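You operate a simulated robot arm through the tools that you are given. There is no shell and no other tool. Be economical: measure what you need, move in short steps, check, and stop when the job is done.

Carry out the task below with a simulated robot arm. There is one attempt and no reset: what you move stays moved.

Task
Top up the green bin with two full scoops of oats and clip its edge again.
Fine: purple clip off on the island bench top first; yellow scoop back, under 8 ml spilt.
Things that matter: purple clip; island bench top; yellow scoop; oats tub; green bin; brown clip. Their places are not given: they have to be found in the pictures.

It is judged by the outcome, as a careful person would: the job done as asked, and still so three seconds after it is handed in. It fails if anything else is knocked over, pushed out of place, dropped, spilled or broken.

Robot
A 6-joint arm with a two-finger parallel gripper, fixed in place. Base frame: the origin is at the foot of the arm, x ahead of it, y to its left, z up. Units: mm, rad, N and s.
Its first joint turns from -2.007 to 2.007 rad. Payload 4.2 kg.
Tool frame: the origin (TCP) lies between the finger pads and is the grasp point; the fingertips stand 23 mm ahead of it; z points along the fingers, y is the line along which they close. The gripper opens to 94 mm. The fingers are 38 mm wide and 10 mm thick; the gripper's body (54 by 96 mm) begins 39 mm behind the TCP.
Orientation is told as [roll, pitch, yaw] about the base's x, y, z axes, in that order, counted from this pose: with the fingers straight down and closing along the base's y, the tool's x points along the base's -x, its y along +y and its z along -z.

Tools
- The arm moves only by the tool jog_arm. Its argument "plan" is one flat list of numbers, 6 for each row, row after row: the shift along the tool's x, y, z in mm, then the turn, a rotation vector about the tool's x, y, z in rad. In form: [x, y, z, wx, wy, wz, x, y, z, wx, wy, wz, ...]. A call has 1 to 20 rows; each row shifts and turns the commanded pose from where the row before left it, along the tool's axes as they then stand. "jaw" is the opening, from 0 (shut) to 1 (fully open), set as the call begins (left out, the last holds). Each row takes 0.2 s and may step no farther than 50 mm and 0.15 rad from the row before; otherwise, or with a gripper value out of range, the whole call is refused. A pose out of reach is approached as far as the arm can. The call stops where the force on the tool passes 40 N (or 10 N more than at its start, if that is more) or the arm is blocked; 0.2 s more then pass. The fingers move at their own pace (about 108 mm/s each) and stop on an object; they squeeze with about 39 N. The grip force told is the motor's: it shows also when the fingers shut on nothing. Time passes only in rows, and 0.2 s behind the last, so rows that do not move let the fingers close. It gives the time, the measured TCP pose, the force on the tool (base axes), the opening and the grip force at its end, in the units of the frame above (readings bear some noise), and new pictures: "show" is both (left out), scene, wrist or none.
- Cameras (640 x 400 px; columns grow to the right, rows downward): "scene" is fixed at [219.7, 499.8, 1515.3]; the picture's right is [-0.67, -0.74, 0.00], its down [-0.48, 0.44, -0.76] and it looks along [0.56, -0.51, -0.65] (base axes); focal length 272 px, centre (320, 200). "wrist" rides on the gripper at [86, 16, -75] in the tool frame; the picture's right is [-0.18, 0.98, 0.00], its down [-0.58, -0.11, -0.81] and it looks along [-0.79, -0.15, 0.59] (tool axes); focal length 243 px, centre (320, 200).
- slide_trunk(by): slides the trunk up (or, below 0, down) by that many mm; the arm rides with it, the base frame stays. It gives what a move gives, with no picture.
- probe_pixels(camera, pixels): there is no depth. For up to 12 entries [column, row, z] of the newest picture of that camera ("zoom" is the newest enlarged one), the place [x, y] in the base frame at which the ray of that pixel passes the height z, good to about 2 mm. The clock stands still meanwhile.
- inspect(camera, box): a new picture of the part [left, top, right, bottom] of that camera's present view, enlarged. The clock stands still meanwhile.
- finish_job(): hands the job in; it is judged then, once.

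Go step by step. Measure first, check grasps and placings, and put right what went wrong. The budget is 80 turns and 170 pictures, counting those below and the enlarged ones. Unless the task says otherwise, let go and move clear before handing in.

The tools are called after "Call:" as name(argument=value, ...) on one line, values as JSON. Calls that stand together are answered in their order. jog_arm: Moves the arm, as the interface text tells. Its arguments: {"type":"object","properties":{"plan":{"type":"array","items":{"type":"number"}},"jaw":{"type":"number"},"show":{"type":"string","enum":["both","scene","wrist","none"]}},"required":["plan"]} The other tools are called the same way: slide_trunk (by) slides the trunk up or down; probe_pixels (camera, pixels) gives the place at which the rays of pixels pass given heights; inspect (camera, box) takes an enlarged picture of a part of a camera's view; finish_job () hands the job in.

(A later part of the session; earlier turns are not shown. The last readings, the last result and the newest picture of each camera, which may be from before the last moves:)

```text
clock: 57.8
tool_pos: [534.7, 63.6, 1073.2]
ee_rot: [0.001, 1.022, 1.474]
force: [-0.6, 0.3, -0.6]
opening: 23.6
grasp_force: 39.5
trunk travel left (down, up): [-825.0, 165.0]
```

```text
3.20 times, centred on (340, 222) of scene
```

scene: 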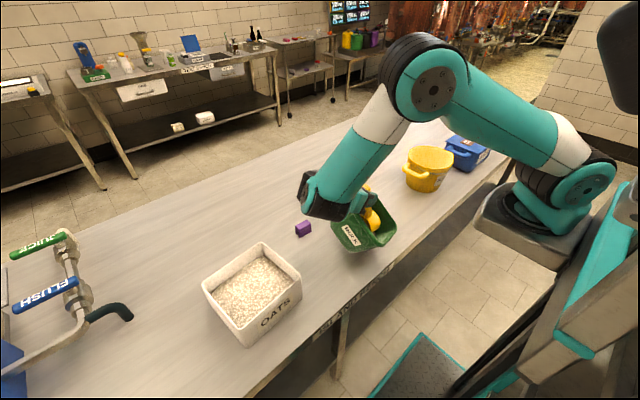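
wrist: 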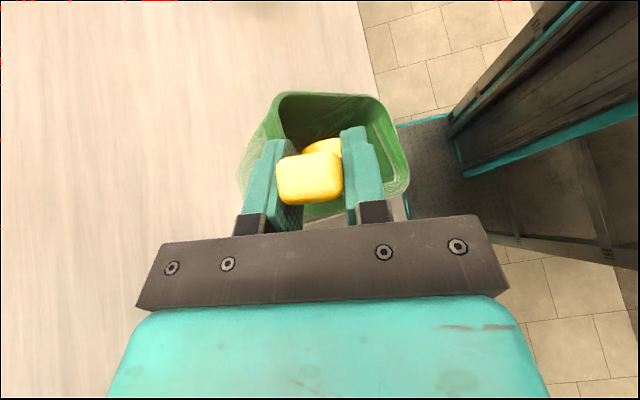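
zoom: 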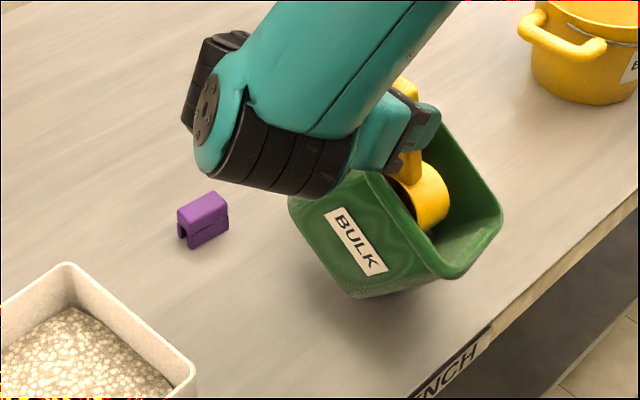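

The bin is still leaning and I need its exact attitude before moving further. I'll enlarge both views and probe its base points.

Call:
inspect(camera="wrist", box=[200, 70, 440, 220])

Call:
inspect(camera="scene", box=[310, 180, 410, 265])

Call:
probe_pixels(camera="scene", pixels=[[349.4, 252.3, 821], [382, 246.4, 821], [398, 228, 900], [330, 222, 900], [382, 248, 840]])

Call:
probe_pixels(camera="wrist", pixels=[[278, 95, 900], [378, 97, 900], [405, 180, 900], [243, 180, 900], [278, 95, 960], [378, 97, 960]])

```text
2.67 times, centred on (320, 145) of wrist
```

zoom: 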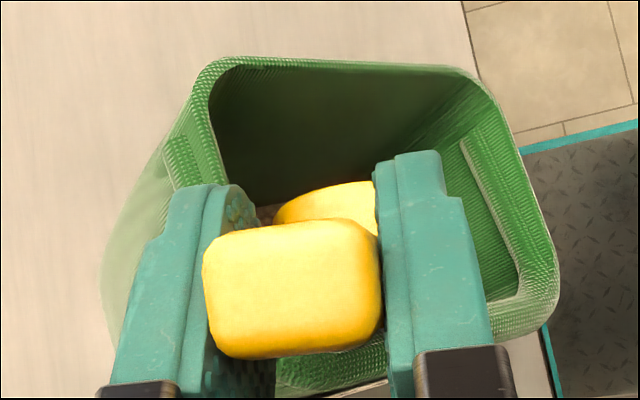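

```text
4.71 times, centred on (360, 222) of scene
```

zoom: 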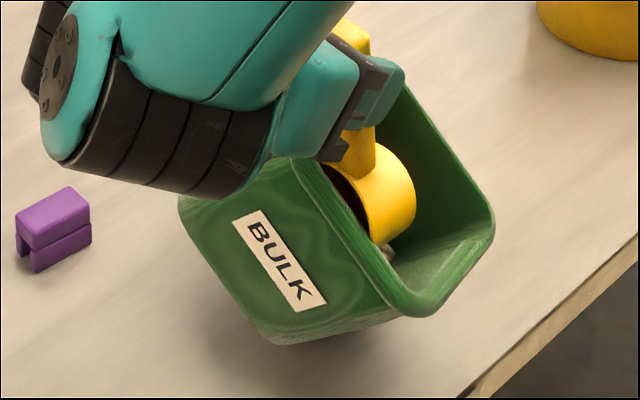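

```text
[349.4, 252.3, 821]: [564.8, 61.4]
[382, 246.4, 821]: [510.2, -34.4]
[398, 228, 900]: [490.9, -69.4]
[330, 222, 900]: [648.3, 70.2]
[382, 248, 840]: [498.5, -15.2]
```

```text
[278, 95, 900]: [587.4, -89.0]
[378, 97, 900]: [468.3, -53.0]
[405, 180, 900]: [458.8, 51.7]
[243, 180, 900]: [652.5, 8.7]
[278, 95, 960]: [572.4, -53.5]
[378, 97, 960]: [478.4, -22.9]
```

From above I can read the bin now: it has turned about 90° and leans ~32° toward −x, with its low wall resting on the bowl's −x side. Moving the bowl toward +x should let it settle upright, so I'll do that gently while untipping.

Call:
jog_arm(plan=[3.5, -8, 1.7, 0, -0.04, 0, 3.4, -8, 1.6, 0, -0.04, 0, 3.3, -8, 1.6, 0, -0.04, 0, 3.2, -8, 1.5, 0, -0.04, 0])

Call:
inspect(camera="scene", box=[300, 180, 420, 270])

```text
clock: 58.8
tool_pos: [564.9, 49.0, 1080.4]
ee_rot: [-0.001, 0.862, 1.474]
force: [1.7, -0.1, -1.0]
opening: 23.5
grasp_force: 38.9
trunk travel left (down, up): [-825.0, 165.0]
```

scene: 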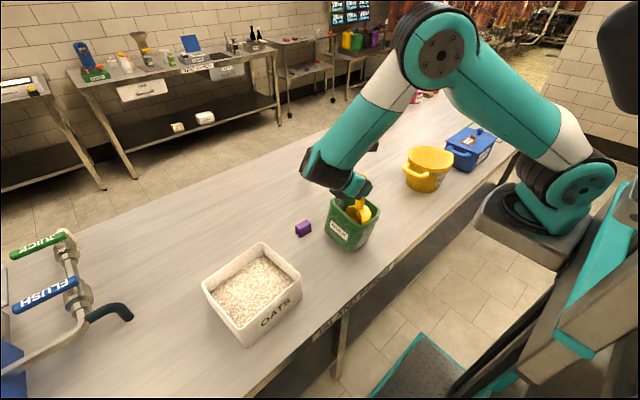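
wrist: 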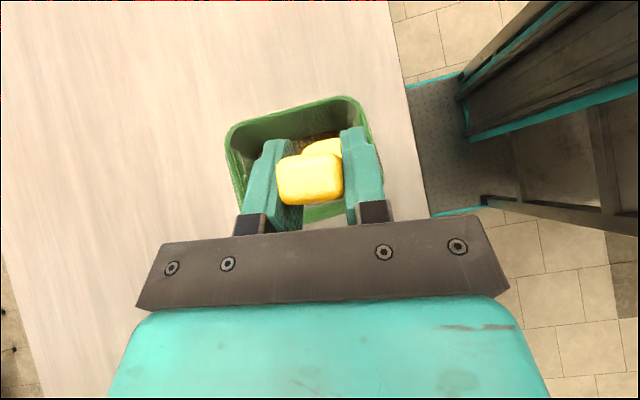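

```text
4.44 times, centred on (360, 225) of scene
```

zoom: 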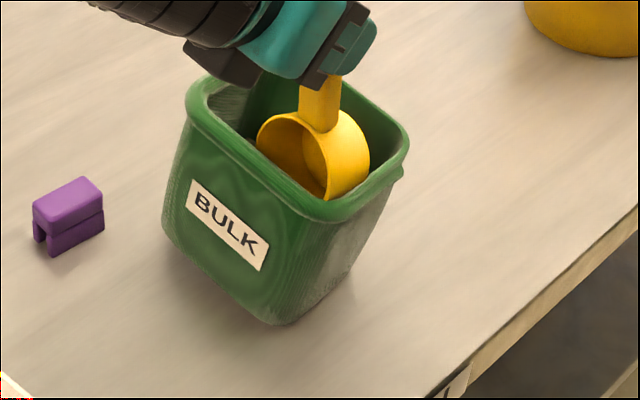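

The bin is nearly upright and I see no oats on the bench; the bowl is empty. I'll continue a little further in +x.

Call:
jog_arm(plan=[1, -7, -1, 0, 0, 0, 1, -7, -1, 0, 0, 0, 1, -6, -1, 0, 0, 0, 0, 0, 0, 0, 0, 0])

Call:
inspect(camera="scene", box=[300, 180, 420, 270])

```text
clock: 59.8
tool_pos: [582.8, 46.0, 1083.7]
ee_rot: [0.002, 0.861, 1.474]
force: [0.1, 0.5, -1.7]
opening: 23.3
grasp_force: 39.4
trunk travel left (down, up): [-825.0, 165.0]
```

scene: 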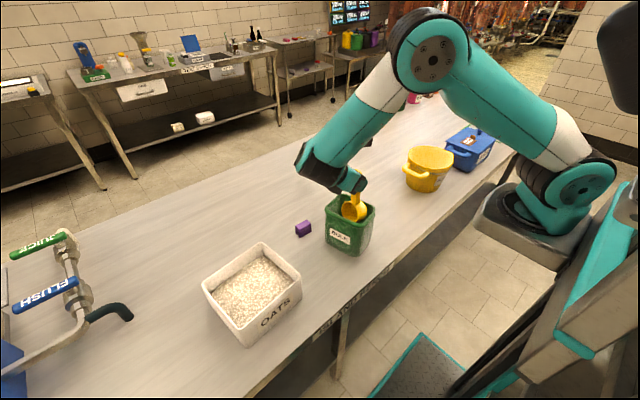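
wrist: 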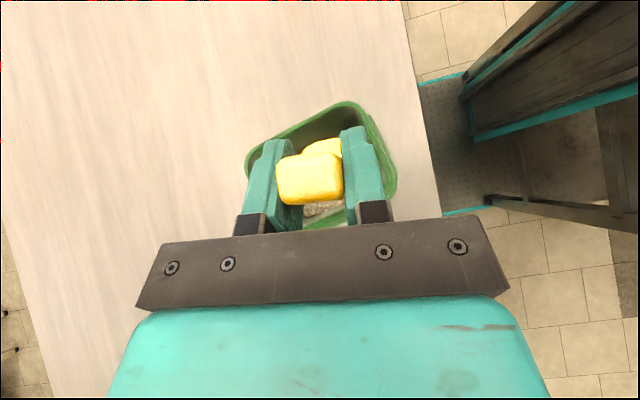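

```text
4.44 times, centred on (360, 225) of scene
```

zoom: 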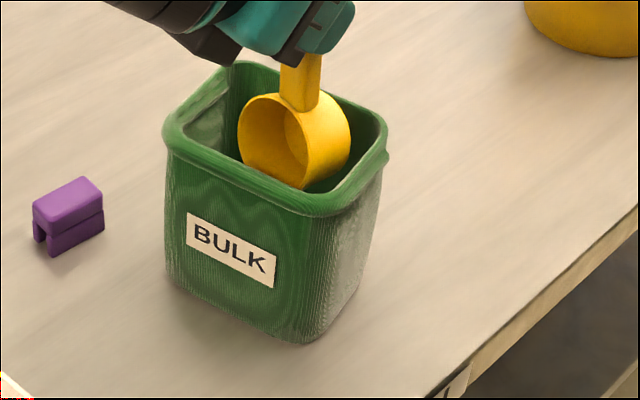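

The bin now stands upright with no visible spill, though displaced and rotated. I'll withdraw the bowl straight up and measure the bin's new pose.

Call:
jog_arm(plan=[11.4, 0, -9.8, 0, 0, 0, 15.2, 0, -13, 0, 0, 0, 15.2, 0, -13, 0, 0, 0, 15.2, 0, -13, 0, 0, 0, 0, 0, 0, 0, 0, 0])

Call:
inspect(camera="scene", box=[290, 180, 420, 275])

Call:
inspect(camera="wrist", box=[200, 50, 440, 220])

```text
clock: 61.0
tool_pos: [585.6, 46.3, 1158.9]
ee_rot: [0.001, 0.863, 1.473]
force: [-0.2, 1.2, -0.8]
opening: 23.6
grasp_force: 39.7
trunk travel left (down, up): [-825.0, 165.0]
```

scene: 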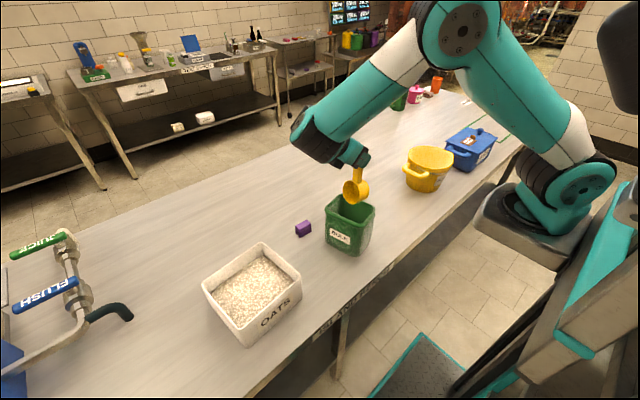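
wrist: 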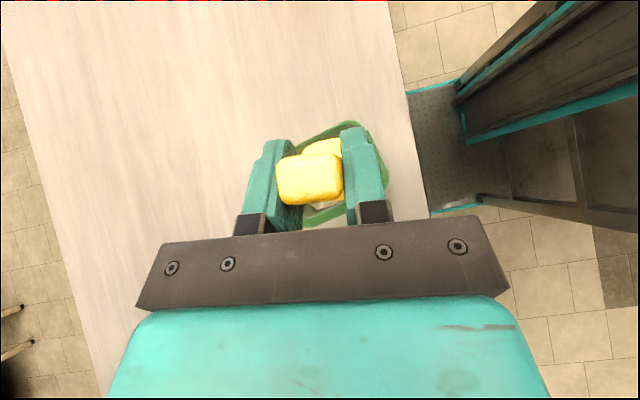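

```text
4.21 times, centred on (355, 228) of scene
```

zoom: 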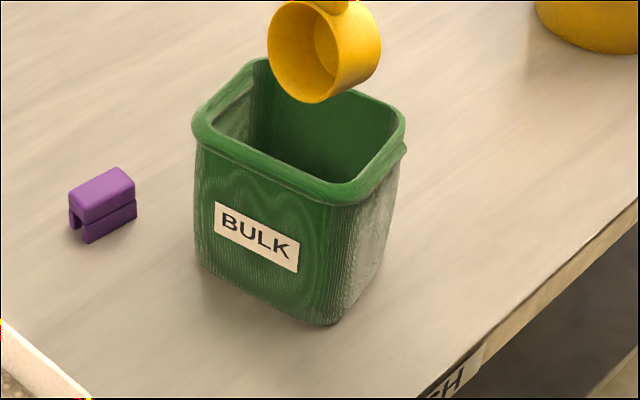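

```text
2.35 times, centred on (320, 135) of wrist
```

zoom: 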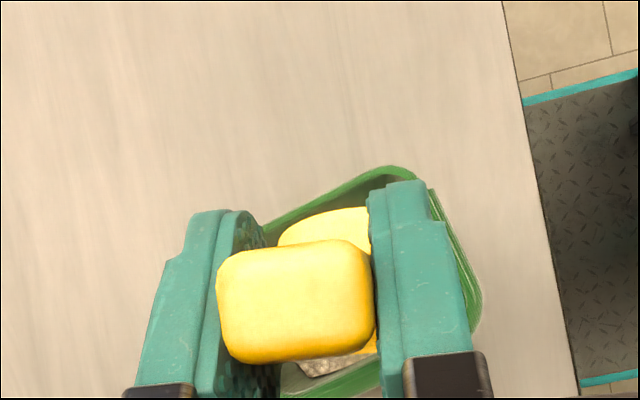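

The bench around the bin looks clean and the bowl is empty. I'll measure the bin's new position at rim height.

Call:
probe_pixels(camera="scene", pixels=[[325.3, 210.2, 965], [361, 229.2, 965], [375.2, 211.4, 965], [341.2, 195.2, 965], [343, 219.5, 965], [368, 221, 965], [352, 304, 821], [204, 286, 922]])

```text
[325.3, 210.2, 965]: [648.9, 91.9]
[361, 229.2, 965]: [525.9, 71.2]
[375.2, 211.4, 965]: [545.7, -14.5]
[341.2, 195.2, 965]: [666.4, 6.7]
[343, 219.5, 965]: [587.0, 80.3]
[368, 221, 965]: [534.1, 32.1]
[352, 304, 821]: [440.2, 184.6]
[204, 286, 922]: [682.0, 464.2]
```

The bin now stands with centre (597,39) and its long side along x. While empty and high, I'll test how far the scoop can tip above this spot without the arm deviating.

Call:
jog_arm(plan=[-2.95, -3.3, -4.44, 0, 0.12, 0, -3.6, -3.3, -3.9, 0, 0.12, 0], show="none")

Call:
jog_arm(plan=[-4.3, -3.3, -3.5, 0, 0.12, 0, 0, 0, 0, 0, 0, 0], show="none")

```text
clock: 61.6
tool_pos: [568.9, 27.0, 1135.7]
ee_rot: [-0.003, 1.099, 1.472]
force: [0.1, -0.3, -1.6]
opening: 23.4
grasp_force: 38.9
out of reach, approached as far as the arm can: row 1, 2
trunk travel left (down, up): [-825.0, 165.0]
```

```text
clock: 62.2
tool_pos: [551.0, 10.9, 1116.5]
ee_rot: [0.001, 1.22, 1.476]
force: [-0.5, -0.2, -1.6]
opening: 23.5
grasp_force: 39.1
out of reach, approached as far as the arm can: row 1
trunk travel left (down, up): [-825.0, 165.0]
```

The limit behaves like arm extension toward a low shoulder, so raising the trunk should give more reach. I'll slide it up 150 mm, which carries everything up clear.

Call:
slide_trunk(by=150)

Call:
jog_arm(plan=[0, 0, 0, 0, 0.12, 0, 0, -40, 0, 0, 0, 0, 18, 0, 45, 0, 0, 0, 0, 0, 0, 0, 0, 0], show="scene")

```text
clock: 63.9
tool_pos: [551.1, 12.3, 1266.5]
ee_rot: [0.0, 1.221, 1.476]
force: [-0.5, 0.4, -1.4]
opening: 23.6
grasp_force: 38.5
trunk travel left (down, up): [-975.0, 15.0]
```

```text
clock: 64.9
tool_pos: [548.5, -73.4, 1251.1]
ee_rot: [0.001, 1.34, 1.477]
force: [0.1, 0.4, -0.1]
opening: 23.8
grasp_force: 39.2
out of reach, approached as far as the arm can: row 1, 2
trunk travel left (down, up): [-975.0, 15.0]
```

scene: 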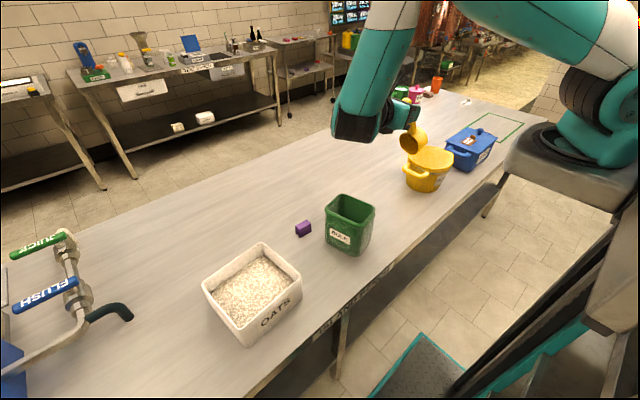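

The bin and the bench look clean from here. Next I'll test the full-tip pose above the bin with the raised trunk.

Call:
jog_arm(plan=[-23.2, -9.5, -33, 0, 0, 0, -23.2, -9.5, -33, 0, 0, 0, -23.2, -9.5, -33, 0, 0, 0, -23.2, -9.5, -33, 0, 0, 0, -29.2, 0, 6.9, 0, 0, 0, -29.2, 0, 6.9, 0, 0, 0, 0, 0, 0, 0, 0, 0], show="none")

```text
clock: 66.5
tool_pos: [541.0, 20.0, 1111.6]
ee_rot: [0.002, 1.34, 1.476]
force: [0.4, 0.4, -1.4]
opening: 23.5
grasp_force: 38.8
out of reach, approached as far as the arm can: row 2, 3, 4
trunk travel left (down, up): [-975.0, 15.0]
```

Still limited: it is a wrist-bend limit, which should ease if the scoop points more toward the robot. I'll yaw a further +0.53 about the vertical and test again.

Call:
jog_arm(plan=[29, 0, -7, 0, 0, 0, 0, 0, 0, 0.129, 0, -0.0303, 0, 0, 0, 0.129, 0, -0.0303, 0, 0, 0, 0.129, 0, -0.0303, 0, 0, 0, 0.129, 0, -0.0303, 0, 0, 0, 0, 0, 0], show="none")

```text
clock: 67.9
tool_pos: [541.2, 22.9, 1142.4]
ee_rot: [0.004, 1.34, 2.008]
force: [0.2, 0.0, -0.9]
opening: 23.6
grasp_force: 39.5
trunk travel left (down, up): [-975.0, 15.0]
```

Reached. Next I'll test moving to the actual pour position over the bin centre.

Call:
jog_arm(plan=[-11, -28.3, -9.9, 0, 0, 0, -11, -28.3, -9.9, 0, 0, 0, 0, 0, 0, 0, 0, 0], show="scene")

```text
clock: 68.7
tool_pos: [582.3, 67.3, 1124.8]
ee_rot: [0.004, 1.339, 2.008]
force: [-0.2, 0.3, -1.0]
opening: 23.7
grasp_force: 39.2
trunk travel left (down, up): [-975.0, 15.0]
```

scene: 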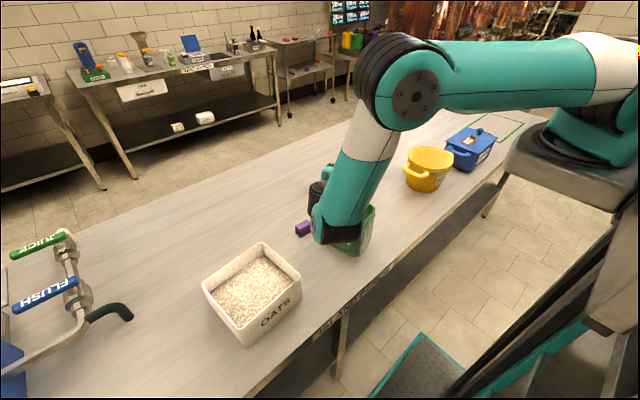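

The pour pose is reachable without deviation. I'll untip to level around the bowl centre to check the whole tipping path.

Call:
jog_arm(plan=[6.28, 0, 10.56, 0, -0.12, 0, 6.28, 0, 10.56, 0, -0.12, 0, 6.28, 0, 10.56, 0, -0.12, 0, 6.28, 0, 10.56, 0, -0.12, 0, 6.28, 0, 10.56, 0, -0.12, 0, 6.28, 0, 10.56, 0, -0.12, 0, 6.28, 0, 10.56, 0, -0.12, 0, 6.28, 0, 10.56, 0, -0.12, 0, 6.28, 0, 10.56, 0, -0.12, 0, 6.28, 0, 10.56, 0, -0.12, 0, 6.28, 0, 10.56, 0, -0.12, 0, 6.28, 0, 10.56, 0, -0.12, 0, 6.28, 0, 10.56, 0, -0.12, 0, 6.28, 0, 10.56, 0, -0.12, 0, 6.28, 0, 10.56, 0, -0.12, 0, 2.24, 0, 3.44, 0, -0.04, 0, 0, 0, 0, 0, 0, 0], show="scene")

Call:
inspect(camera="scene", box=[290, 150, 440, 275])

```text
clock: 72.3
tool_pos: [641.1, -57.3, 1038.7]
ee_rot: [0.0, -0.503, 2.005]
force: [-0.9, -0.5, -1.0]
opening: 23.8
grasp_force: 38.5
trunk travel left (down, up): [-975.0, 15.0]
```

scene: 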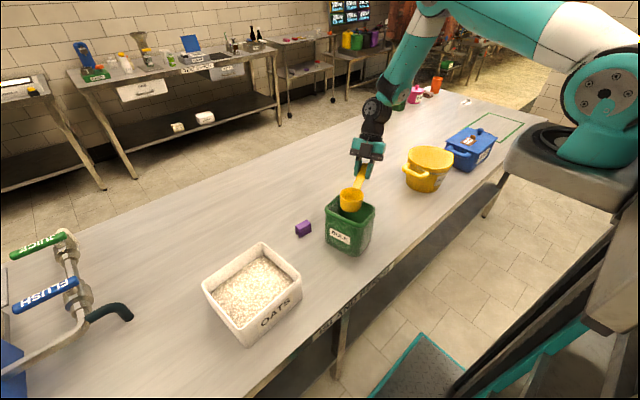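

```text
3.20 times, centred on (365, 212) of scene
```

zoom: 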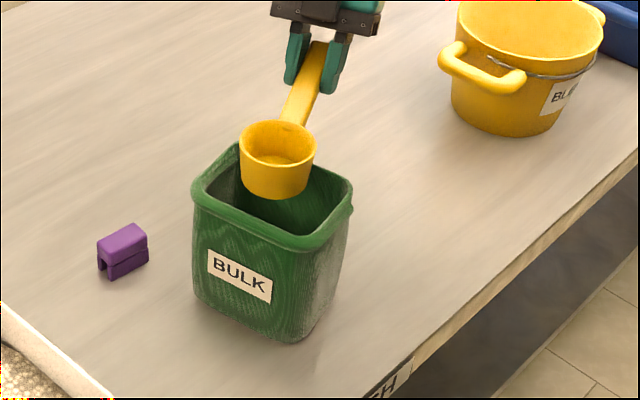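

The whole tipping path works at this yaw. Now for the second scoop: I'll rise, swing back to dig yaw 0.6 and carry the empty scoop over the tub.

Call:
jog_arm(plan=[-23, 0, -42, 0, 0, 0, 0, 0, 0, 0.0673, 0, 0.1234, 0, 0, 0, 0.0673, 0, 0.1234, 0, 0, 0, 0.0673, 0, 0.1234, 0, 0, 0, 0.0673, 0, 0.1234, 0, 0, 0, 0.0673, 0, 0.1234, 0, 0, 0, 0.0673, 0, 0.1234, 0, 0, 0, 0.0673, 0, 0.1234, 0, 0, 0, 0.0673, 0, 0.1234, 0, 0, 0, 0.0673, 0, 0.1234, 0, 0, 0, 0.0673, 0, 0.1234, -15.6, 43.6, 8.5, 0, 0, 0, -15.6, 43.6, 8.5, 0, 0, 0, -15.6, 43.6, 8.5, 0, 0, 0, -15.6, 43.6, 8.5, 0, 0, 0, -15.6, 43.6, 8.5, 0, 0, 0, -15.6, 43.6, 8.5, 0, 0, 0, -15.6, 43.6, 8.5, 0, 0, 0, -15.6, 43.6, 8.5, 0, 0, 0, 0, 0, 0, 0, 0, 0], show="scene")

```text
clock: 76.5
tool_pos: [561.7, 311.5, 1088.2]
ee_rot: [0.002, -0.499, 0.599]
force: [0.4, 0.2, -0.6]
opening: 23.5
grasp_force: 38.6
trunk travel left (down, up): [-975.0, 15.0]
```

scene: 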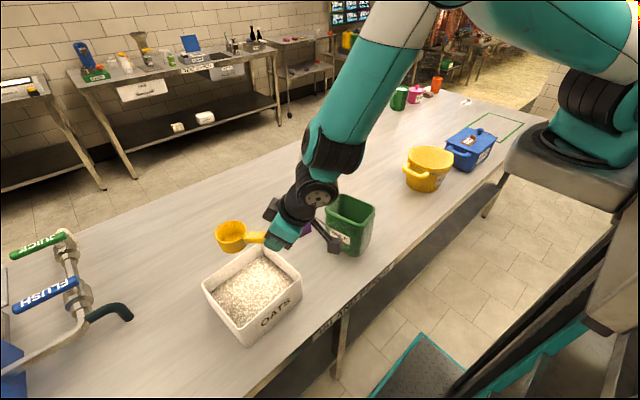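

Positioned level over the tub. Now pitch, enter, sweep a bit higher than before to avoid the floor, and curl.

Call:
jog_arm(plan=[0, 0, 0, 0, 0.15, 0, 0, 0, 0, 0, 0.15, 0, 0, 0, 0, 0, 0.15, 0, 0, 0, 0, 0, 0.15, 0, 0, 0, 0, 0, 0.15, 0, 0, 0, 0, 0, 0.15, 0, -11.1, 0, 26.3, 0, 0, 0, -11.1, 0, 26.3, 0, 0, 0, -6.2, 0, 14.7, 0, 0, 0, -6.2, 0, 14.7, 0, 0, 0, -6.2, 0, 14.7, 0, 0, 0, -7.8, 0, -1.75, 0, -0.025, 0, -7.89, 0, -1.52, 0, -0.025, 0, -7.98, 0, -1.29, 0, -0.025, 0, -8.07, 0, -1.05, 0, -0.025, 0, 4.37, 0, 9.97, 0, -0.12, 0, 4.49, 0, 9.22, 0, -0.12, 0, 4.4, 0, 8.44, 0, -0.12, 0, 3.98, 0, 5.68, 0, -0.12, 0], show="scene")

Call:
inspect(camera="scene", box=[180, 190, 340, 350])

```text
clock: 80.5
tool_pos: [570.4, 315.5, 946.6]
ee_rot: [0.001, -0.182, 0.599]
force: [-0.1, -1.0, -1.5]
opening: 23.8
grasp_force: 38.8
trunk travel left (down, up): [-975.0, 15.0]
```

scene: 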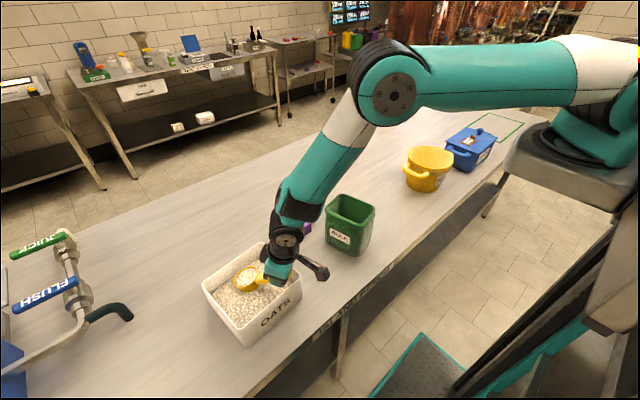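

```text
2.50 times, centred on (260, 270) of scene
```

zoom: 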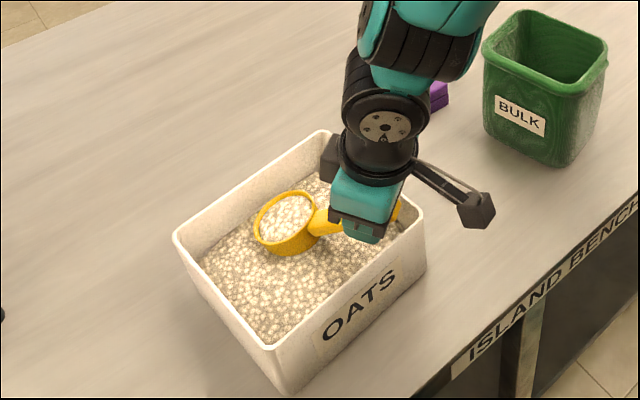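

No force stop this time, the tub is unmoved and the bowl is filled. I'll level and lift, then check the fill.

Call:
jog_arm(plan=[1.63, 0, -3.84, 0, -0.12, 0, 0.98, 0, -6.64, 0, -0.12, 0, -4.65, 0, -13.1, 0, -0.08, 0, -9.6, 0, -17.6, 0, 0, 0, -9.6, 0, -17.6, 0, 0, 0, -9.6, 0, -17.6, 0, 0, 0, 0, 0, 0, 0, 0, 0], show="none")

Call:
inspect(camera="scene", box=[205, 220, 285, 270])

```text
clock: 82.1
tool_pos: [563.5, 312.2, 1028.8]
ee_rot: [0.002, -0.501, 0.596]
force: [0.4, -0.7, -2.8]
opening: 23.5
grasp_force: 39.1
trunk travel left (down, up): [-975.0, 15.0]
```

```text
8.00 times, centred on (245, 245) of scene
```

zoom: 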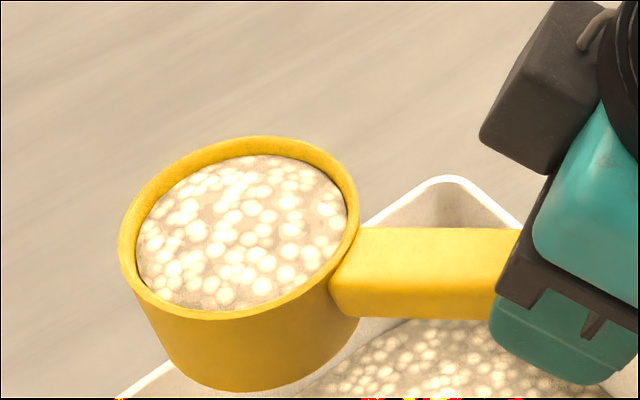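

The second scoop is full too. I'll raise it, carry it gently and swing to the tested pour yaw.

Call:
jog_arm(plan=[-14, 0, -26, 0, 0, 0, -14, 0, -26, 0, 0, 0, 4.5, -12.5, -2.5, 0, 0, 0, 9.07, -24.9, -4.95, 0, 0, 0, 9.07, -24.9, -4.95, 0, 0, 0, 9.07, -24.9, -4.95, 0, 0, 0, 9.07, -24.9, -4.95, 0, 0, 0, 9.07, -24.9, -4.95, 0, 0, 0, 9.07, -24.9, -4.95, 0, 0, 0, 9.07, -24.9, -4.95, 0, 0, 0, 9.07, -24.9, -4.95, 0, 0, 0, 9.07, -24.9, -4.95, 0, 0, 0, 9.07, -24.9, -4.95, 0, 0, 0, 9.07, -24.9, -4.95, 0, 0, 0, 9.07, -24.9, -4.95, 0, 0, 0, 9.07, -24.9, -4.95, 0, 0, 0, 4.5, -12.5, -2.5, 0, 0, 0, 0, 0, 0, 0, 0, 0], show="none")

Call:
jog_arm(plan=[0, 0, 0, -0.0282, 0, -0.0516, 0, 0, 0, -0.0563, 0, -0.1032, 0, 0, 0, -0.0563, 0, -0.1032, 0, 0, 0, -0.0563, 0, -0.1032, 0, 0, 0, -0.0563, 0, -0.1032, 0, 0, 0, -0.0563, 0, -0.1032, 0, 0, 0, -0.0563, 0, -0.1032, 0, 0, 0, -0.0563, 0, -0.1032, 0, 0, 0, -0.0563, 0, -0.1032, 0, 0, 0, -0.0563, 0, -0.1032, 0, 0, 0, -0.0563, 0, -0.1032, 0, 0, 0, -0.0563, 0, -0.1032, 0, 0, 0, -0.0282, 0, -0.0516, 0, 0, 0, 0, 0, 0], show="scene")

```text
clock: 85.9
tool_pos: [641.6, -59.3, 1088.6]
ee_rot: [0.001, -0.501, 0.595]
force: [-0.6, -0.5, -1.7]
opening: 23.8
grasp_force: 38.7
trunk travel left (down, up): [-975.0, 15.0]
```

```text
clock: 88.9
tool_pos: [640.7, -58.0, 1087.2]
ee_rot: [-0.001, -0.503, 2.011]
force: [-0.1, 1.5, -0.3]
opening: 23.6
grasp_force: 39.3
trunk travel left (down, up): [-975.0, 15.0]
```

scene: 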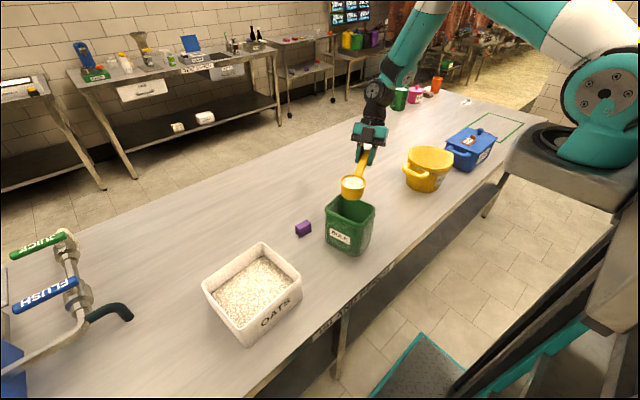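

The full scoop is over the bin at (352,187). I'll lower slightly and tip along the tested path.

Call:
jog_arm(plan=[21.3, 0, 26.5, 0, 0, 0, 21.3, 0, 26.5, 0, 0, 0, -8.38, 0, -9.26, 0, 0.12, 0, -8.43, 0, -9.37, 0, 0.12, 0, -8.47, 0, -9.48, 0, 0.12, 0, -8.49, 0, -9.6, 0, 0.12, 0, -8.5, 0, -9.72, 0, 0.12, 0, -8.5, 0, -9.84, 0, 0.12, 0, -8.48, 0, -9.96, 0, 0.12, 0], show="none")

Call:
inspect(camera="scene", box=[300, 150, 420, 265])

Call:
jog_arm(plan=[-8.44, 0, -10.07, 0, 0.12, 0, -8.4, 0, -10.18, 0, 0.12, 0, -8.34, 0, -10.29, 0, 0.12, 0, -8.26, 0, -10.38, 0, 0.12, 0, -8.18, 0, -10.47, 0, 0.12, 0, -7.5, 0, -9.74, 0, 0.12, 0, -7.5, 0, -9.74, 0, 0.12, 0, -7.5, 0, -9.74, 0, 0.12, 0, 0, 0, 0, 0, 0, 0, 0, 0, 0, 0, 0, 0, 0, 0, 0, 0, 0, 0], show="scene")

```text
clock: 90.9
tool_pos: [626.0, -25.5, 1094.3]
ee_rot: [0.001, 0.34, 2.008]
force: [-0.7, 0.3, -1.7]
opening: 23.6
grasp_force: 39.0
trunk travel left (down, up): [-975.0, 15.0]
```

```text
3.48 times, centred on (360, 208) of scene
```

zoom: 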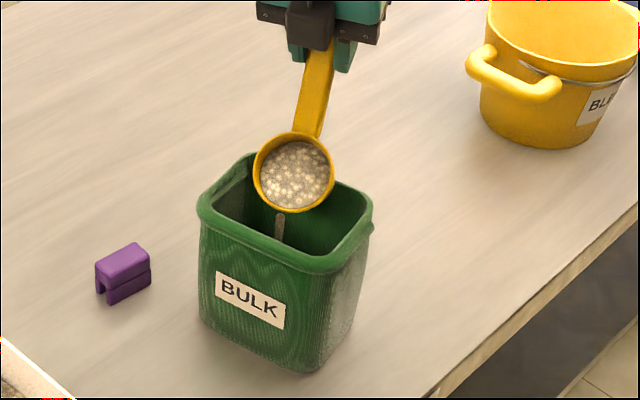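

```text
clock: 93.3
tool_pos: [584.6, 65.0, 1107.3]
ee_rot: [-0.001, 1.297, 2.011]
force: [-0.7, -0.2, -1.2]
opening: 23.5
grasp_force: 39.0
trunk travel left (down, up): [-975.0, 15.0]
```

scene: 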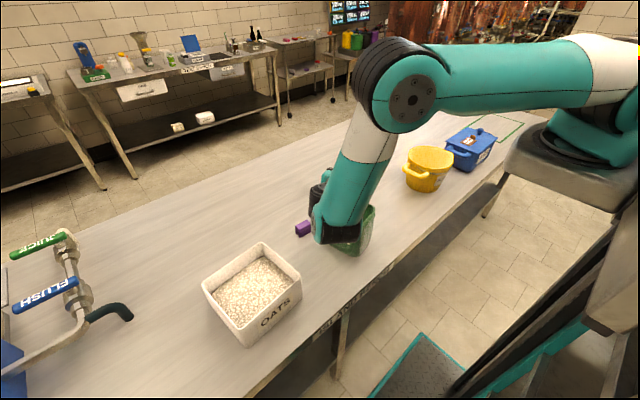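

The pour ran without any deviation and the stream stayed inside the bin. I'll raise, untip to level and check the bowl and the bin.

Call:
jog_arm(plan=[24.1, 0, -6.7, 0, 0, 0, 6.28, 0, 10.56, 0, -0.12, 0, 6.28, 0, 10.56, 0, -0.12, 0, 6.28, 0, 10.56, 0, -0.12, 0, 6.28, 0, 10.56, 0, -0.12, 0, 6.28, 0, 10.56, 0, -0.12, 0, 6.28, 0, 10.56, 0, -0.12, 0, 6.28, 0, 10.56, 0, -0.12, 0, 6.28, 0, 10.56, 0, -0.12, 0, 6.28, 0, 10.56, 0, -0.12, 0, 6.28, 0, 10.56, 0, -0.12, 0, 6.28, 0, 10.56, 0, -0.12, 0, 6.28, 0, 10.56, 0, -0.12, 0, 6.28, 0, 10.56, 0, -0.12, 0, 6.28, 0, 10.56, 0, -0.12, 0, 6.28, 0, 10.56, 0, -0.12, 0, -23, 0, -42, 0, 0, 0, 0, 0, 0, 0, 0, 0], show="none")

Call:
inspect(camera="scene", box=[280, 140, 440, 265])

```text
clock: 97.1
tool_pos: [642.3, -58.3, 1092.9]
ee_rot: [-0.002, -0.502, 2.008]
force: [-0.5, -0.2, -0.1]
opening: 23.4
grasp_force: 39.1
trunk travel left (down, up): [-975.0, 15.0]
```

```text
3.20 times, centred on (360, 202) of scene
```

zoom: 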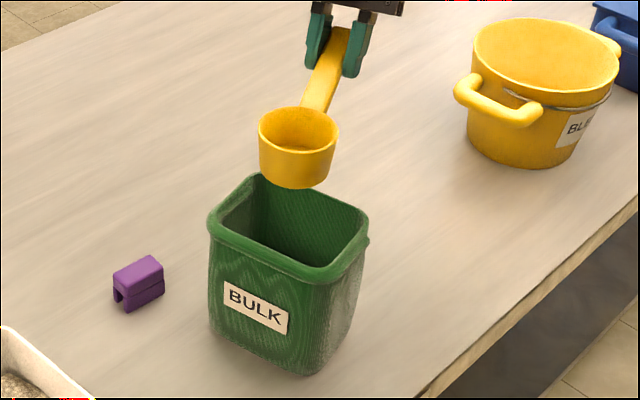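

The bowl is empty and the bench is clean around the bin. I'll return the scoop: swing to yaw 0.6, go over its original spot and descend most of the way.

Call:
jog_arm(plan=[0, 0, 0, 0.0673, 0, 0.1234, 0, 0, 0, 0.0673, 0, 0.1234, 0, 0, 0, 0.0673, 0, 0.1234, 0, 0, 0, 0.0673, 0, 0.1234, 0, 0, 0, 0.0673, 0, 0.1234, 0, 0, 0, 0.0673, 0, 0.1234, 0, 0, 0, 0.0673, 0, 0.1234, 0, 0, 0, 0.0673, 0, 0.1234, 0, 0, 0, 0.0673, 0, 0.1234, 0, 0, 0, 0.0673, 0, 0.1234, 41.8, 6.5, -22.8, 0, 0, 0, 41.8, 6.5, -22.8, 0, 0, 0, 23.1, 0, 42.4, 0, 0, 0, 23.1, 0, 42.4, 0, 0, 0, 23.1, 0, 42.4, 0, 0, 0, 18, 0, 33, 0, 0, 0, 0, 0, 0, 0, 0, 0], show="none")

Call:
inspect(camera="scene", box=[290, 160, 430, 260])

```text
clock: 100.7
tool_pos: [553.6, -101.3, 911.9]
ee_rot: [0.003, -0.499, 0.602]
force: [1.0, -0.2, -1.5]
opening: 23.6
grasp_force: 39.0
trunk travel left (down, up): [-975.0, 15.0]
```

```text
4.00 times, centred on (360, 210) of scene
```

zoom: 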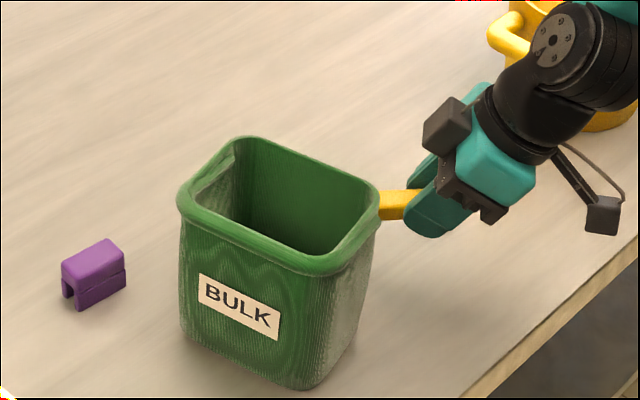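

The scoop is next to the bin, near its original spot. I'll lower it to the bench gently.

Call:
jog_arm(plan=[3.83, 0, 7, 0, 0, 0, 3.83, 0, 7, 0, 0, 0, 3.83, 0, 7, 0, 0, 0, 3.3, 0, 6.1, 0, 0, 0, 0, 0, 0, 0, 0, 0], show="none")

Call:
jog_arm(plan=[0.96, 0, 1.76, 0, 0, 0, 0.5, 0, 0.9, 0, 0, 0, 0, 0, 0, 0, 0, 0], show="none")

Call:
jog_arm(plan=[0.5, 0, 0.9, 0, 0, 0, 0.5, 0, 0.9, 0, 0, 0, 0, 0, 0, 0, 0, 0], show="none")

```text
clock: 101.9
tool_pos: [556.4, -100.5, 879.6]
ee_rot: [0.005, -0.499, 0.602]
force: [0.5, -1.5, 0.3]
opening: 23.7
grasp_force: 38.5
trunk travel left (down, up): [-975.0, 15.0]
```

```text
clock: 102.7
tool_pos: [556.2, -100.8, 876.1]
ee_rot: [0.003, -0.502, 0.601]
force: [-2.4, 0.8, 14.5]
opening: 23.7
grasp_force: 39.2
trunk travel left (down, up): [-975.0, 15.0]
```

```text
clock: 103.5
tool_pos: [555.4, -100.4, 876.2]
ee_rot: [0.004, -0.501, 0.601]
force: [-5.4, 2.1, 15.5]
opening: 23.5
grasp_force: 38.8
trunk travel left (down, up): [-975.0, 15.0]
```

The scoop rests on the bench (15 N contact). I'll release it, rise and straighten, then hover over the bin's +y rim to drag the bin back to its original place.

Call:
jog_arm(plan=[0, 0, 0, 0, 0, 0, 0, 0, 0, 0, 0, 0, -10, 0, -18, 0, 0, 0, -23, 0, -42, 0, 0, 0, -23, 0, -42, 0, 0, 0, -23, 0, -42, 0, 0, 0, -16, 0, -29, 0, 0, 0, 0, 0, 0, 0, 0.125, 0, 0, 0, 0, 0, 0.125, 0, 0, 0, 0, 0, 0.125, 0, 0, 0, 0, 0, 0.125, 0, 0, 0, 0, 0, 0, 0.143, 0, 0, 0, 0, 0, 0.143, 0, 0, 0, 0, 0, 0.143, -15.5, 43.4, 0, 0, 0, 0, -15.5, 43.4, 0, 0, 0, 0, -15.5, 43.4, 0, 0, 0, 0, -15.5, 43.4, 0, 0, 0, 0, 0, 0, 0, 0, 0, 0], jaw=0.6)

Call:
inspect(camera="scene", box=[300, 170, 420, 260])

```text
clock: 107.5
tool_pos: [585.3, 82.0, 1073.7]
ee_rot: [0.001, 0.002, 0.175]
force: [-0.1, 0.7, -0.7]
opening: 56.4
grasp_force: 0.0
trunk travel left (down, up): [-975.0, 15.0]
```

scene: 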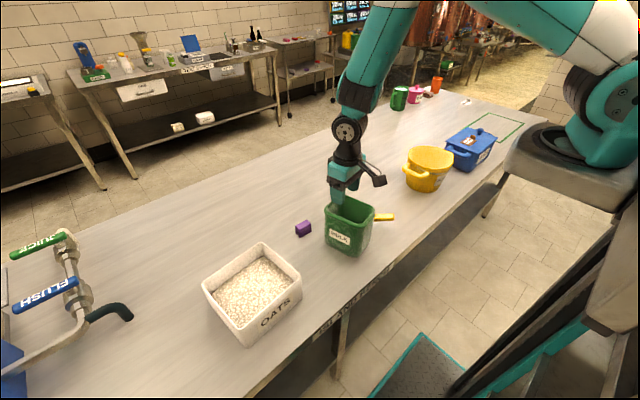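
wrist: 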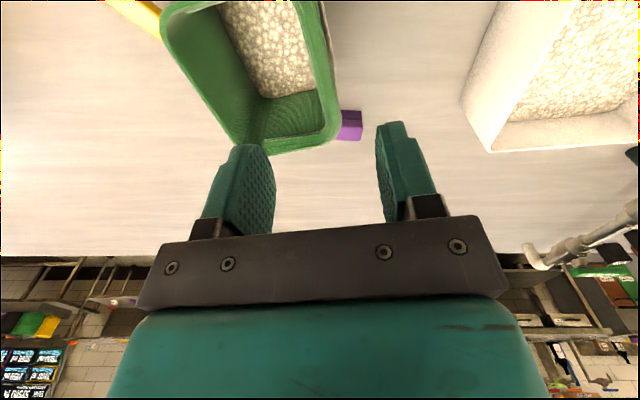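

```text
4.44 times, centred on (360, 215) of scene
```

zoom: 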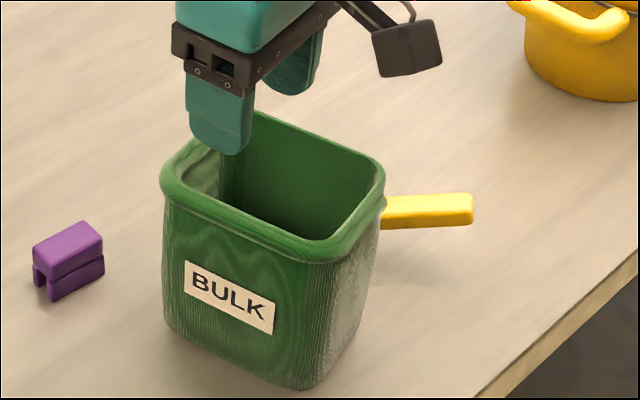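

The scoop is back beside the bin. I'll measure the bin's +y rim line in the wrist view for the grip.

Call:
probe_pixels(camera="wrist", pixels=[[337, 100, 965], [322, 100, 965], [329, 30, 965], [310, 30, 965], [245, 152, 965], [340, 128, 965], [163, 20, 965]])

```text
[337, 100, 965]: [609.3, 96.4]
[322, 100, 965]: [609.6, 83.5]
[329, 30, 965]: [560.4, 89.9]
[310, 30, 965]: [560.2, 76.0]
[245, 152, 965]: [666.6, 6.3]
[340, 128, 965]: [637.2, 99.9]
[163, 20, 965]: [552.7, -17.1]
```

The rim centreline passes (609,90)–(560,83). I'll centre on it, descend 18 mm past the rim and grip the wall.

Call:
jog_arm(plan=[0, 5, 35, 0, 0, 0.03, 0, 0, 35, 0, 0, 0, 0, 0, 25, 0, 0, 0, 0, 0, 7, 0, 0, 0, 0, 0, 0, 0, 0, 0], show="wrist")

Call:
jog_arm(plan=[0, 0, 0, 0, 0, 0, 0, 0, 0, 0, 0, 0, 0, 0, 0, 0, 0, 0], jaw=0, show="none")

Call:
jog_arm(plan=[-0.6, 5, 0, 0, 0, 0, -1.25, 9.9, 0, 0, 0, 0, 0, 0, 0, 0, 0, 0], show="scene")

```text
clock: 108.7
tool_pos: [585.5, 87.0, 971.6]
ee_rot: [0.0, 0.001, 0.145]
force: [-0.1, 0.4, 0.0]
opening: 56.7
grasp_force: 0.0
trunk travel left (down, up): [-975.0, 15.0]
```

wrist: 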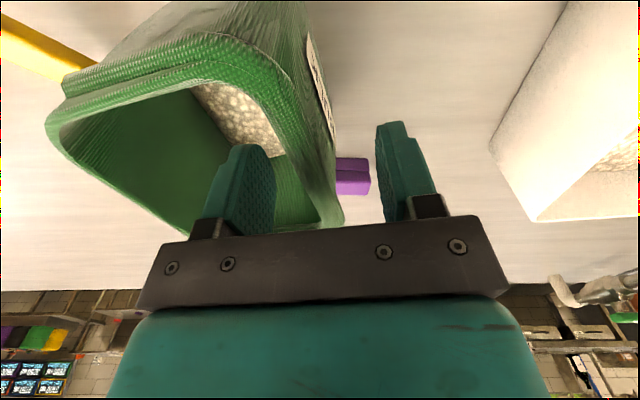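

```text
clock: 109.5
tool_pos: [584.9, 87.9, 971.2]
ee_rot: [0.002, 0.002, 0.145]
force: [-1.4, 0.1, 0.5]
opening: 5.0
grasp_force: 39.0
trunk travel left (down, up): [-975.0, 15.0]
```

```text
clock: 110.3
tool_pos: [584.2, 101.1, 972.1]
ee_rot: [0.003, 0.001, 0.144]
force: [0.2, 0.4, 0.0]
opening: 4.9
grasp_force: 39.1
trunk travel left (down, up): [-975.0, 15.0]
```

scene: 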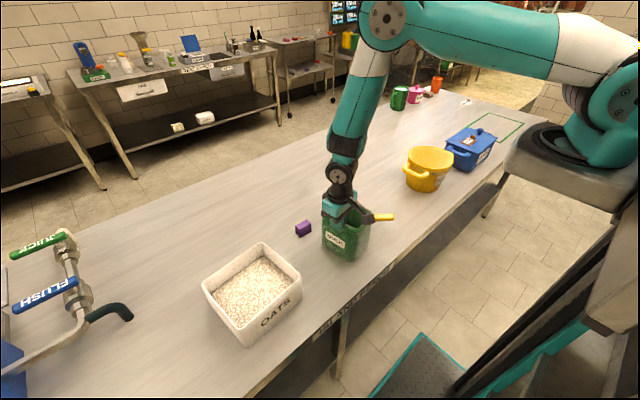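

The wall is gripped (5 mm) and the bin slides along upright. I'll continue the translation, then rotate it back about its centre.

Call:
jog_arm(plan=[-1.25, 9.4, 0, 0, 0, 0, -1.25, 9.4, 0, 0, 0, 0, -1.25, 9.4, 0, 0, 0, 0, -1.25, 9.4, 0, 0, 0, 0, -1.25, 9.4, 0, 0, 0, 0, -1.25, 9.4, 0, 0, 0, 0, -1.25, 9.4, 0, 0, 0, 0, 0, 0, 0, 0, 0, 0], show="none")

Call:
jog_arm(plan=[5.84, -0.44, 0, 0, 0, -0.134, 5.84, -0.44, 0, 0, 0, -0.134, 5.84, -0.44, 0, 0, 0, -0.134, 5.84, -0.44, 0, 0, 0, -0.134, 5.84, -0.44, 0, 0, 0, -0.134, 5.84, -0.44, 0, 0, 0, -0.134, 5.84, -0.44, 0, 0, 0, -0.134, 5.84, -0.44, 0, 0, 0, -0.134, 5.84, -0.44, 0, 0, 0, -0.134, 5.84, -0.44, 0, 0, 0, -0.134, 0, 0, 0, 0, 0, 0], show="scene")

Call:
inspect(camera="scene", box=[270, 180, 410, 285])

```text
clock: 112.1
tool_pos: [585.7, 169.1, 971.6]
ee_rot: [0.0, 0.002, 0.145]
force: [-0.3, -0.5, -0.1]
opening: 4.7
grasp_force: 39.1
trunk travel left (down, up): [-975.0, 15.0]
```

```text
clock: 114.5
tool_pos: [548.1, 127.7, 971.9]
ee_rot: [0.0, 0.0, 1.487]
force: [-3.8, -2.0, 13.9]
opening: 4.9
grasp_force: 39.2
trunk travel left (down, up): [-975.0, 15.0]
```

scene: 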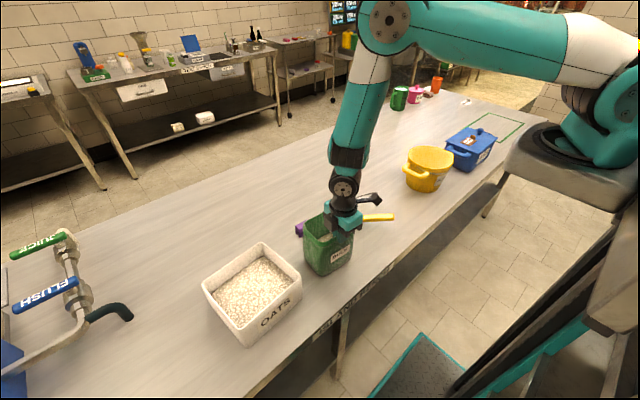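

```text
3.81 times, centred on (340, 232) of scene
```

zoom: 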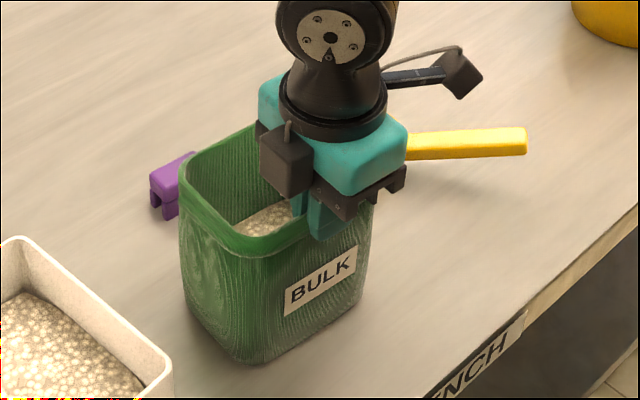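

The bin is back in its original place and orientation, label toward the robot. I'll release its wall, rise and go over the clip.

Call:
jog_arm(plan=[0, 0, 0, 0, 0, 0, 0, 0, 0, 0, 0, 0, 0, 0, -15, 0, 0, 0, 0, 0, -35, 0, 0, 0, 0, 0, -45, 0, 0, 0, -1.65, -45, 0, 0, 0, 0, -1.65, -45, 0, 0, 0, 0, -1.65, -45, 0, 0, 0, 0, -1.65, -45, 0, 0, 0, 0, 0, 0, 40, 0, 0, 0, 0, 0, 40, 0, 0, 0, 0, 0, 0, 0, 0, 0], jaw=0.6, show="both")

Call:
inspect(camera="scene", box=[270, 180, 410, 285])

```text
clock: 117.1
tool_pos: [726.6, 119.6, 984.6]
ee_rot: [0.001, -0.001, 1.485]
force: [-0.2, 0.3, -1.3]
opening: 56.6
grasp_force: 0.0
trunk travel left (down, up): [-975.0, 15.0]
```

scene: 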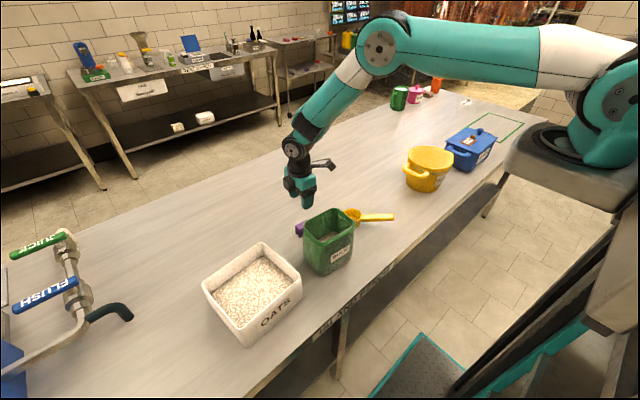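
wrist: 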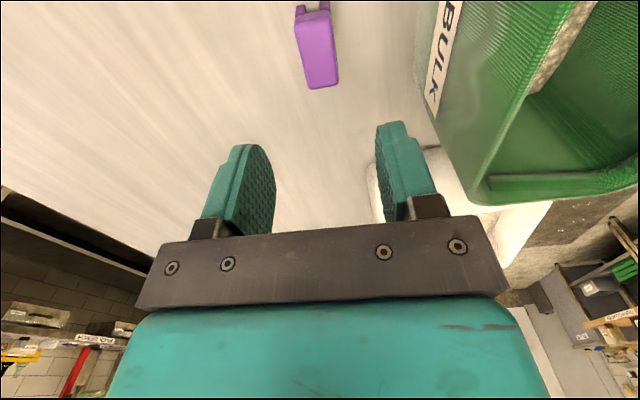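

```text
3.81 times, centred on (340, 232) of scene
```

zoom: 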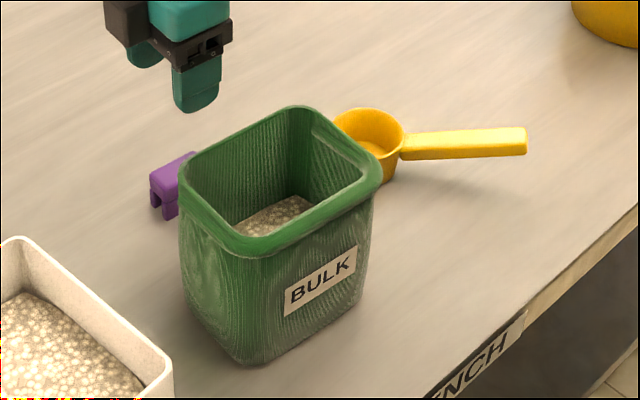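

The bin, scoop and tub look as they did originally, and the clip stands where I left it. I'll descend over the clip and grip its bar.

Call:
jog_arm(plan=[0, -1, 40, 0, 0, 0, 0, 0, 40, 0, 0, 0, 0, 0, 30, 0, 0, 0, 0, 0, 13, 0, 0, 0, 0, 0, 0, 0, 0, 0], show="none")

Call:
jog_arm(plan=[0, 0, 0, 0, 0, 0, 0, 0, 0, 0, 0, 0, 0, 0, 0, 0, 0, 0], jaw=0, show="wrist")

```text
clock: 118.3
tool_pos: [730.9, 121.3, 862.6]
ee_rot: [0.0, -0.002, 1.483]
force: [-0.3, 0.8, 0.0]
opening: 56.5
grasp_force: 0.0
trunk travel left (down, up): [-975.0, 15.0]
```

```text
clock: 119.1
tool_pos: [729.6, 121.2, 863.5]
ee_rot: [0.001, -0.002, 1.485]
force: [-0.1, -0.1, -0.1]
opening: 25.8
grasp_force: 38.8
trunk travel left (down, up): [-975.0, 15.0]
```

wrist: 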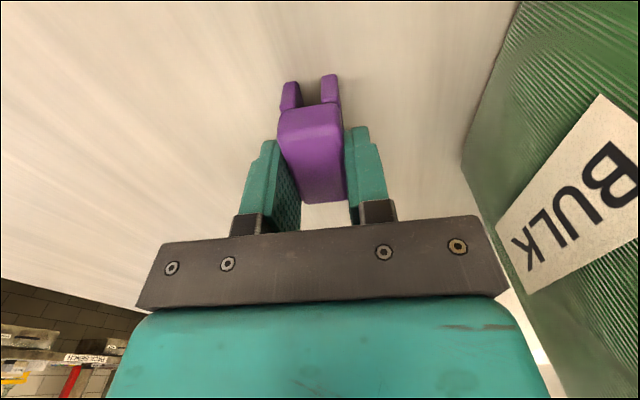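

The clip is gripped (25.8 mm). I'll lift it high and bring it over the bin's far rim for alignment.

Call:
jog_arm(plan=[0, 0, -20, 0, 0, 0, 0, 0, -45, 0, 0, 0, 0, 0, -45, 0, 0, 0, 0, 0, -45, 0, 0, 0, 0, 0, -40, 0, 0, 0, 4, 46, 0, 0, 0, 0, 4, 46, 0, 0, 0, 0, 0, 0, 35, 0, 0, 0, 0, 0, 0, 0, 0, 0], show="none")

Call:
inspect(camera="wrist", box=[220, 0, 440, 140])

Call:
inspect(camera="scene", box=[285, 170, 375, 260])

```text
clock: 121.1
tool_pos: [634.0, 118.1, 1021.6]
ee_rot: [0.001, -0.003, 1.485]
force: [0.1, -0.2, -0.5]
opening: 25.9
grasp_force: 38.5
trunk travel left (down, up): [-975.0, 15.0]
```

```text
2.86 times, centred on (330, 70) of wrist
```

zoom: 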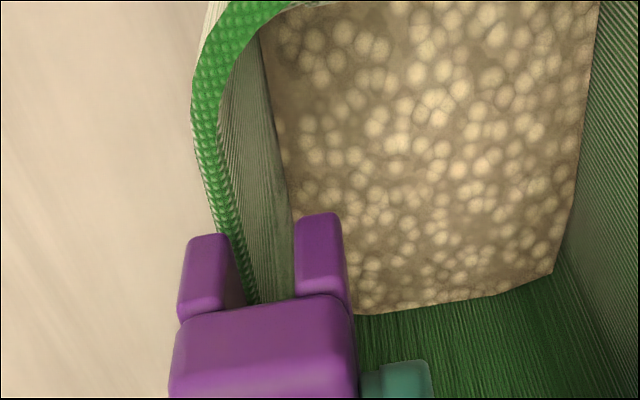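

```text
4.44 times, centred on (330, 215) of scene
```

zoom: 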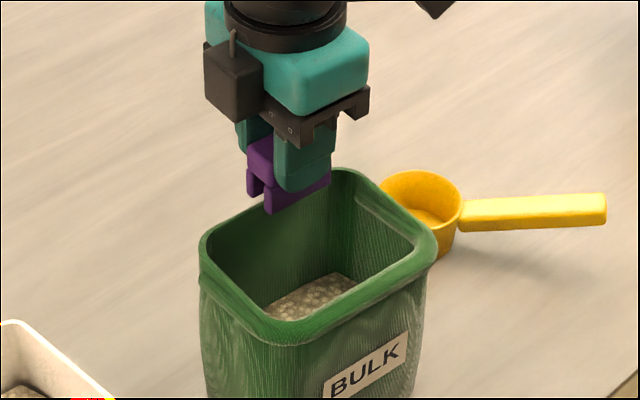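

I need the rim line relative to the jaw slot. I'll probe the rim at z 965 and the slot tips at their height.

Call:
probe_pixels(camera="wrist", pixels=[[293.3, 63, 965], [297.5, 73, 965], [302, 84, 965], [288.5, 35, 965], [310.4, 83, 980], [298, 84, 980], [322, 79, 980]])

Call:
probe_pixels(camera="scene", pixels=[[304.5, 225, 965], [320, 246.5, 965], [357, 224.7, 965], [334, 205.5, 965]])

```text
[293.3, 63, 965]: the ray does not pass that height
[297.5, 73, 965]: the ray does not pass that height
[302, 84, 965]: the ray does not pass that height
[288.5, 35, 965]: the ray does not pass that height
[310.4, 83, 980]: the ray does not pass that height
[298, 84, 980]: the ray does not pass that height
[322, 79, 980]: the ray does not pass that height
```

```text
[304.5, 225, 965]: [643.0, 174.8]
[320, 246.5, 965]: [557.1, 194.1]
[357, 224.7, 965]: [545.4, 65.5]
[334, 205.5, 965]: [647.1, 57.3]
```

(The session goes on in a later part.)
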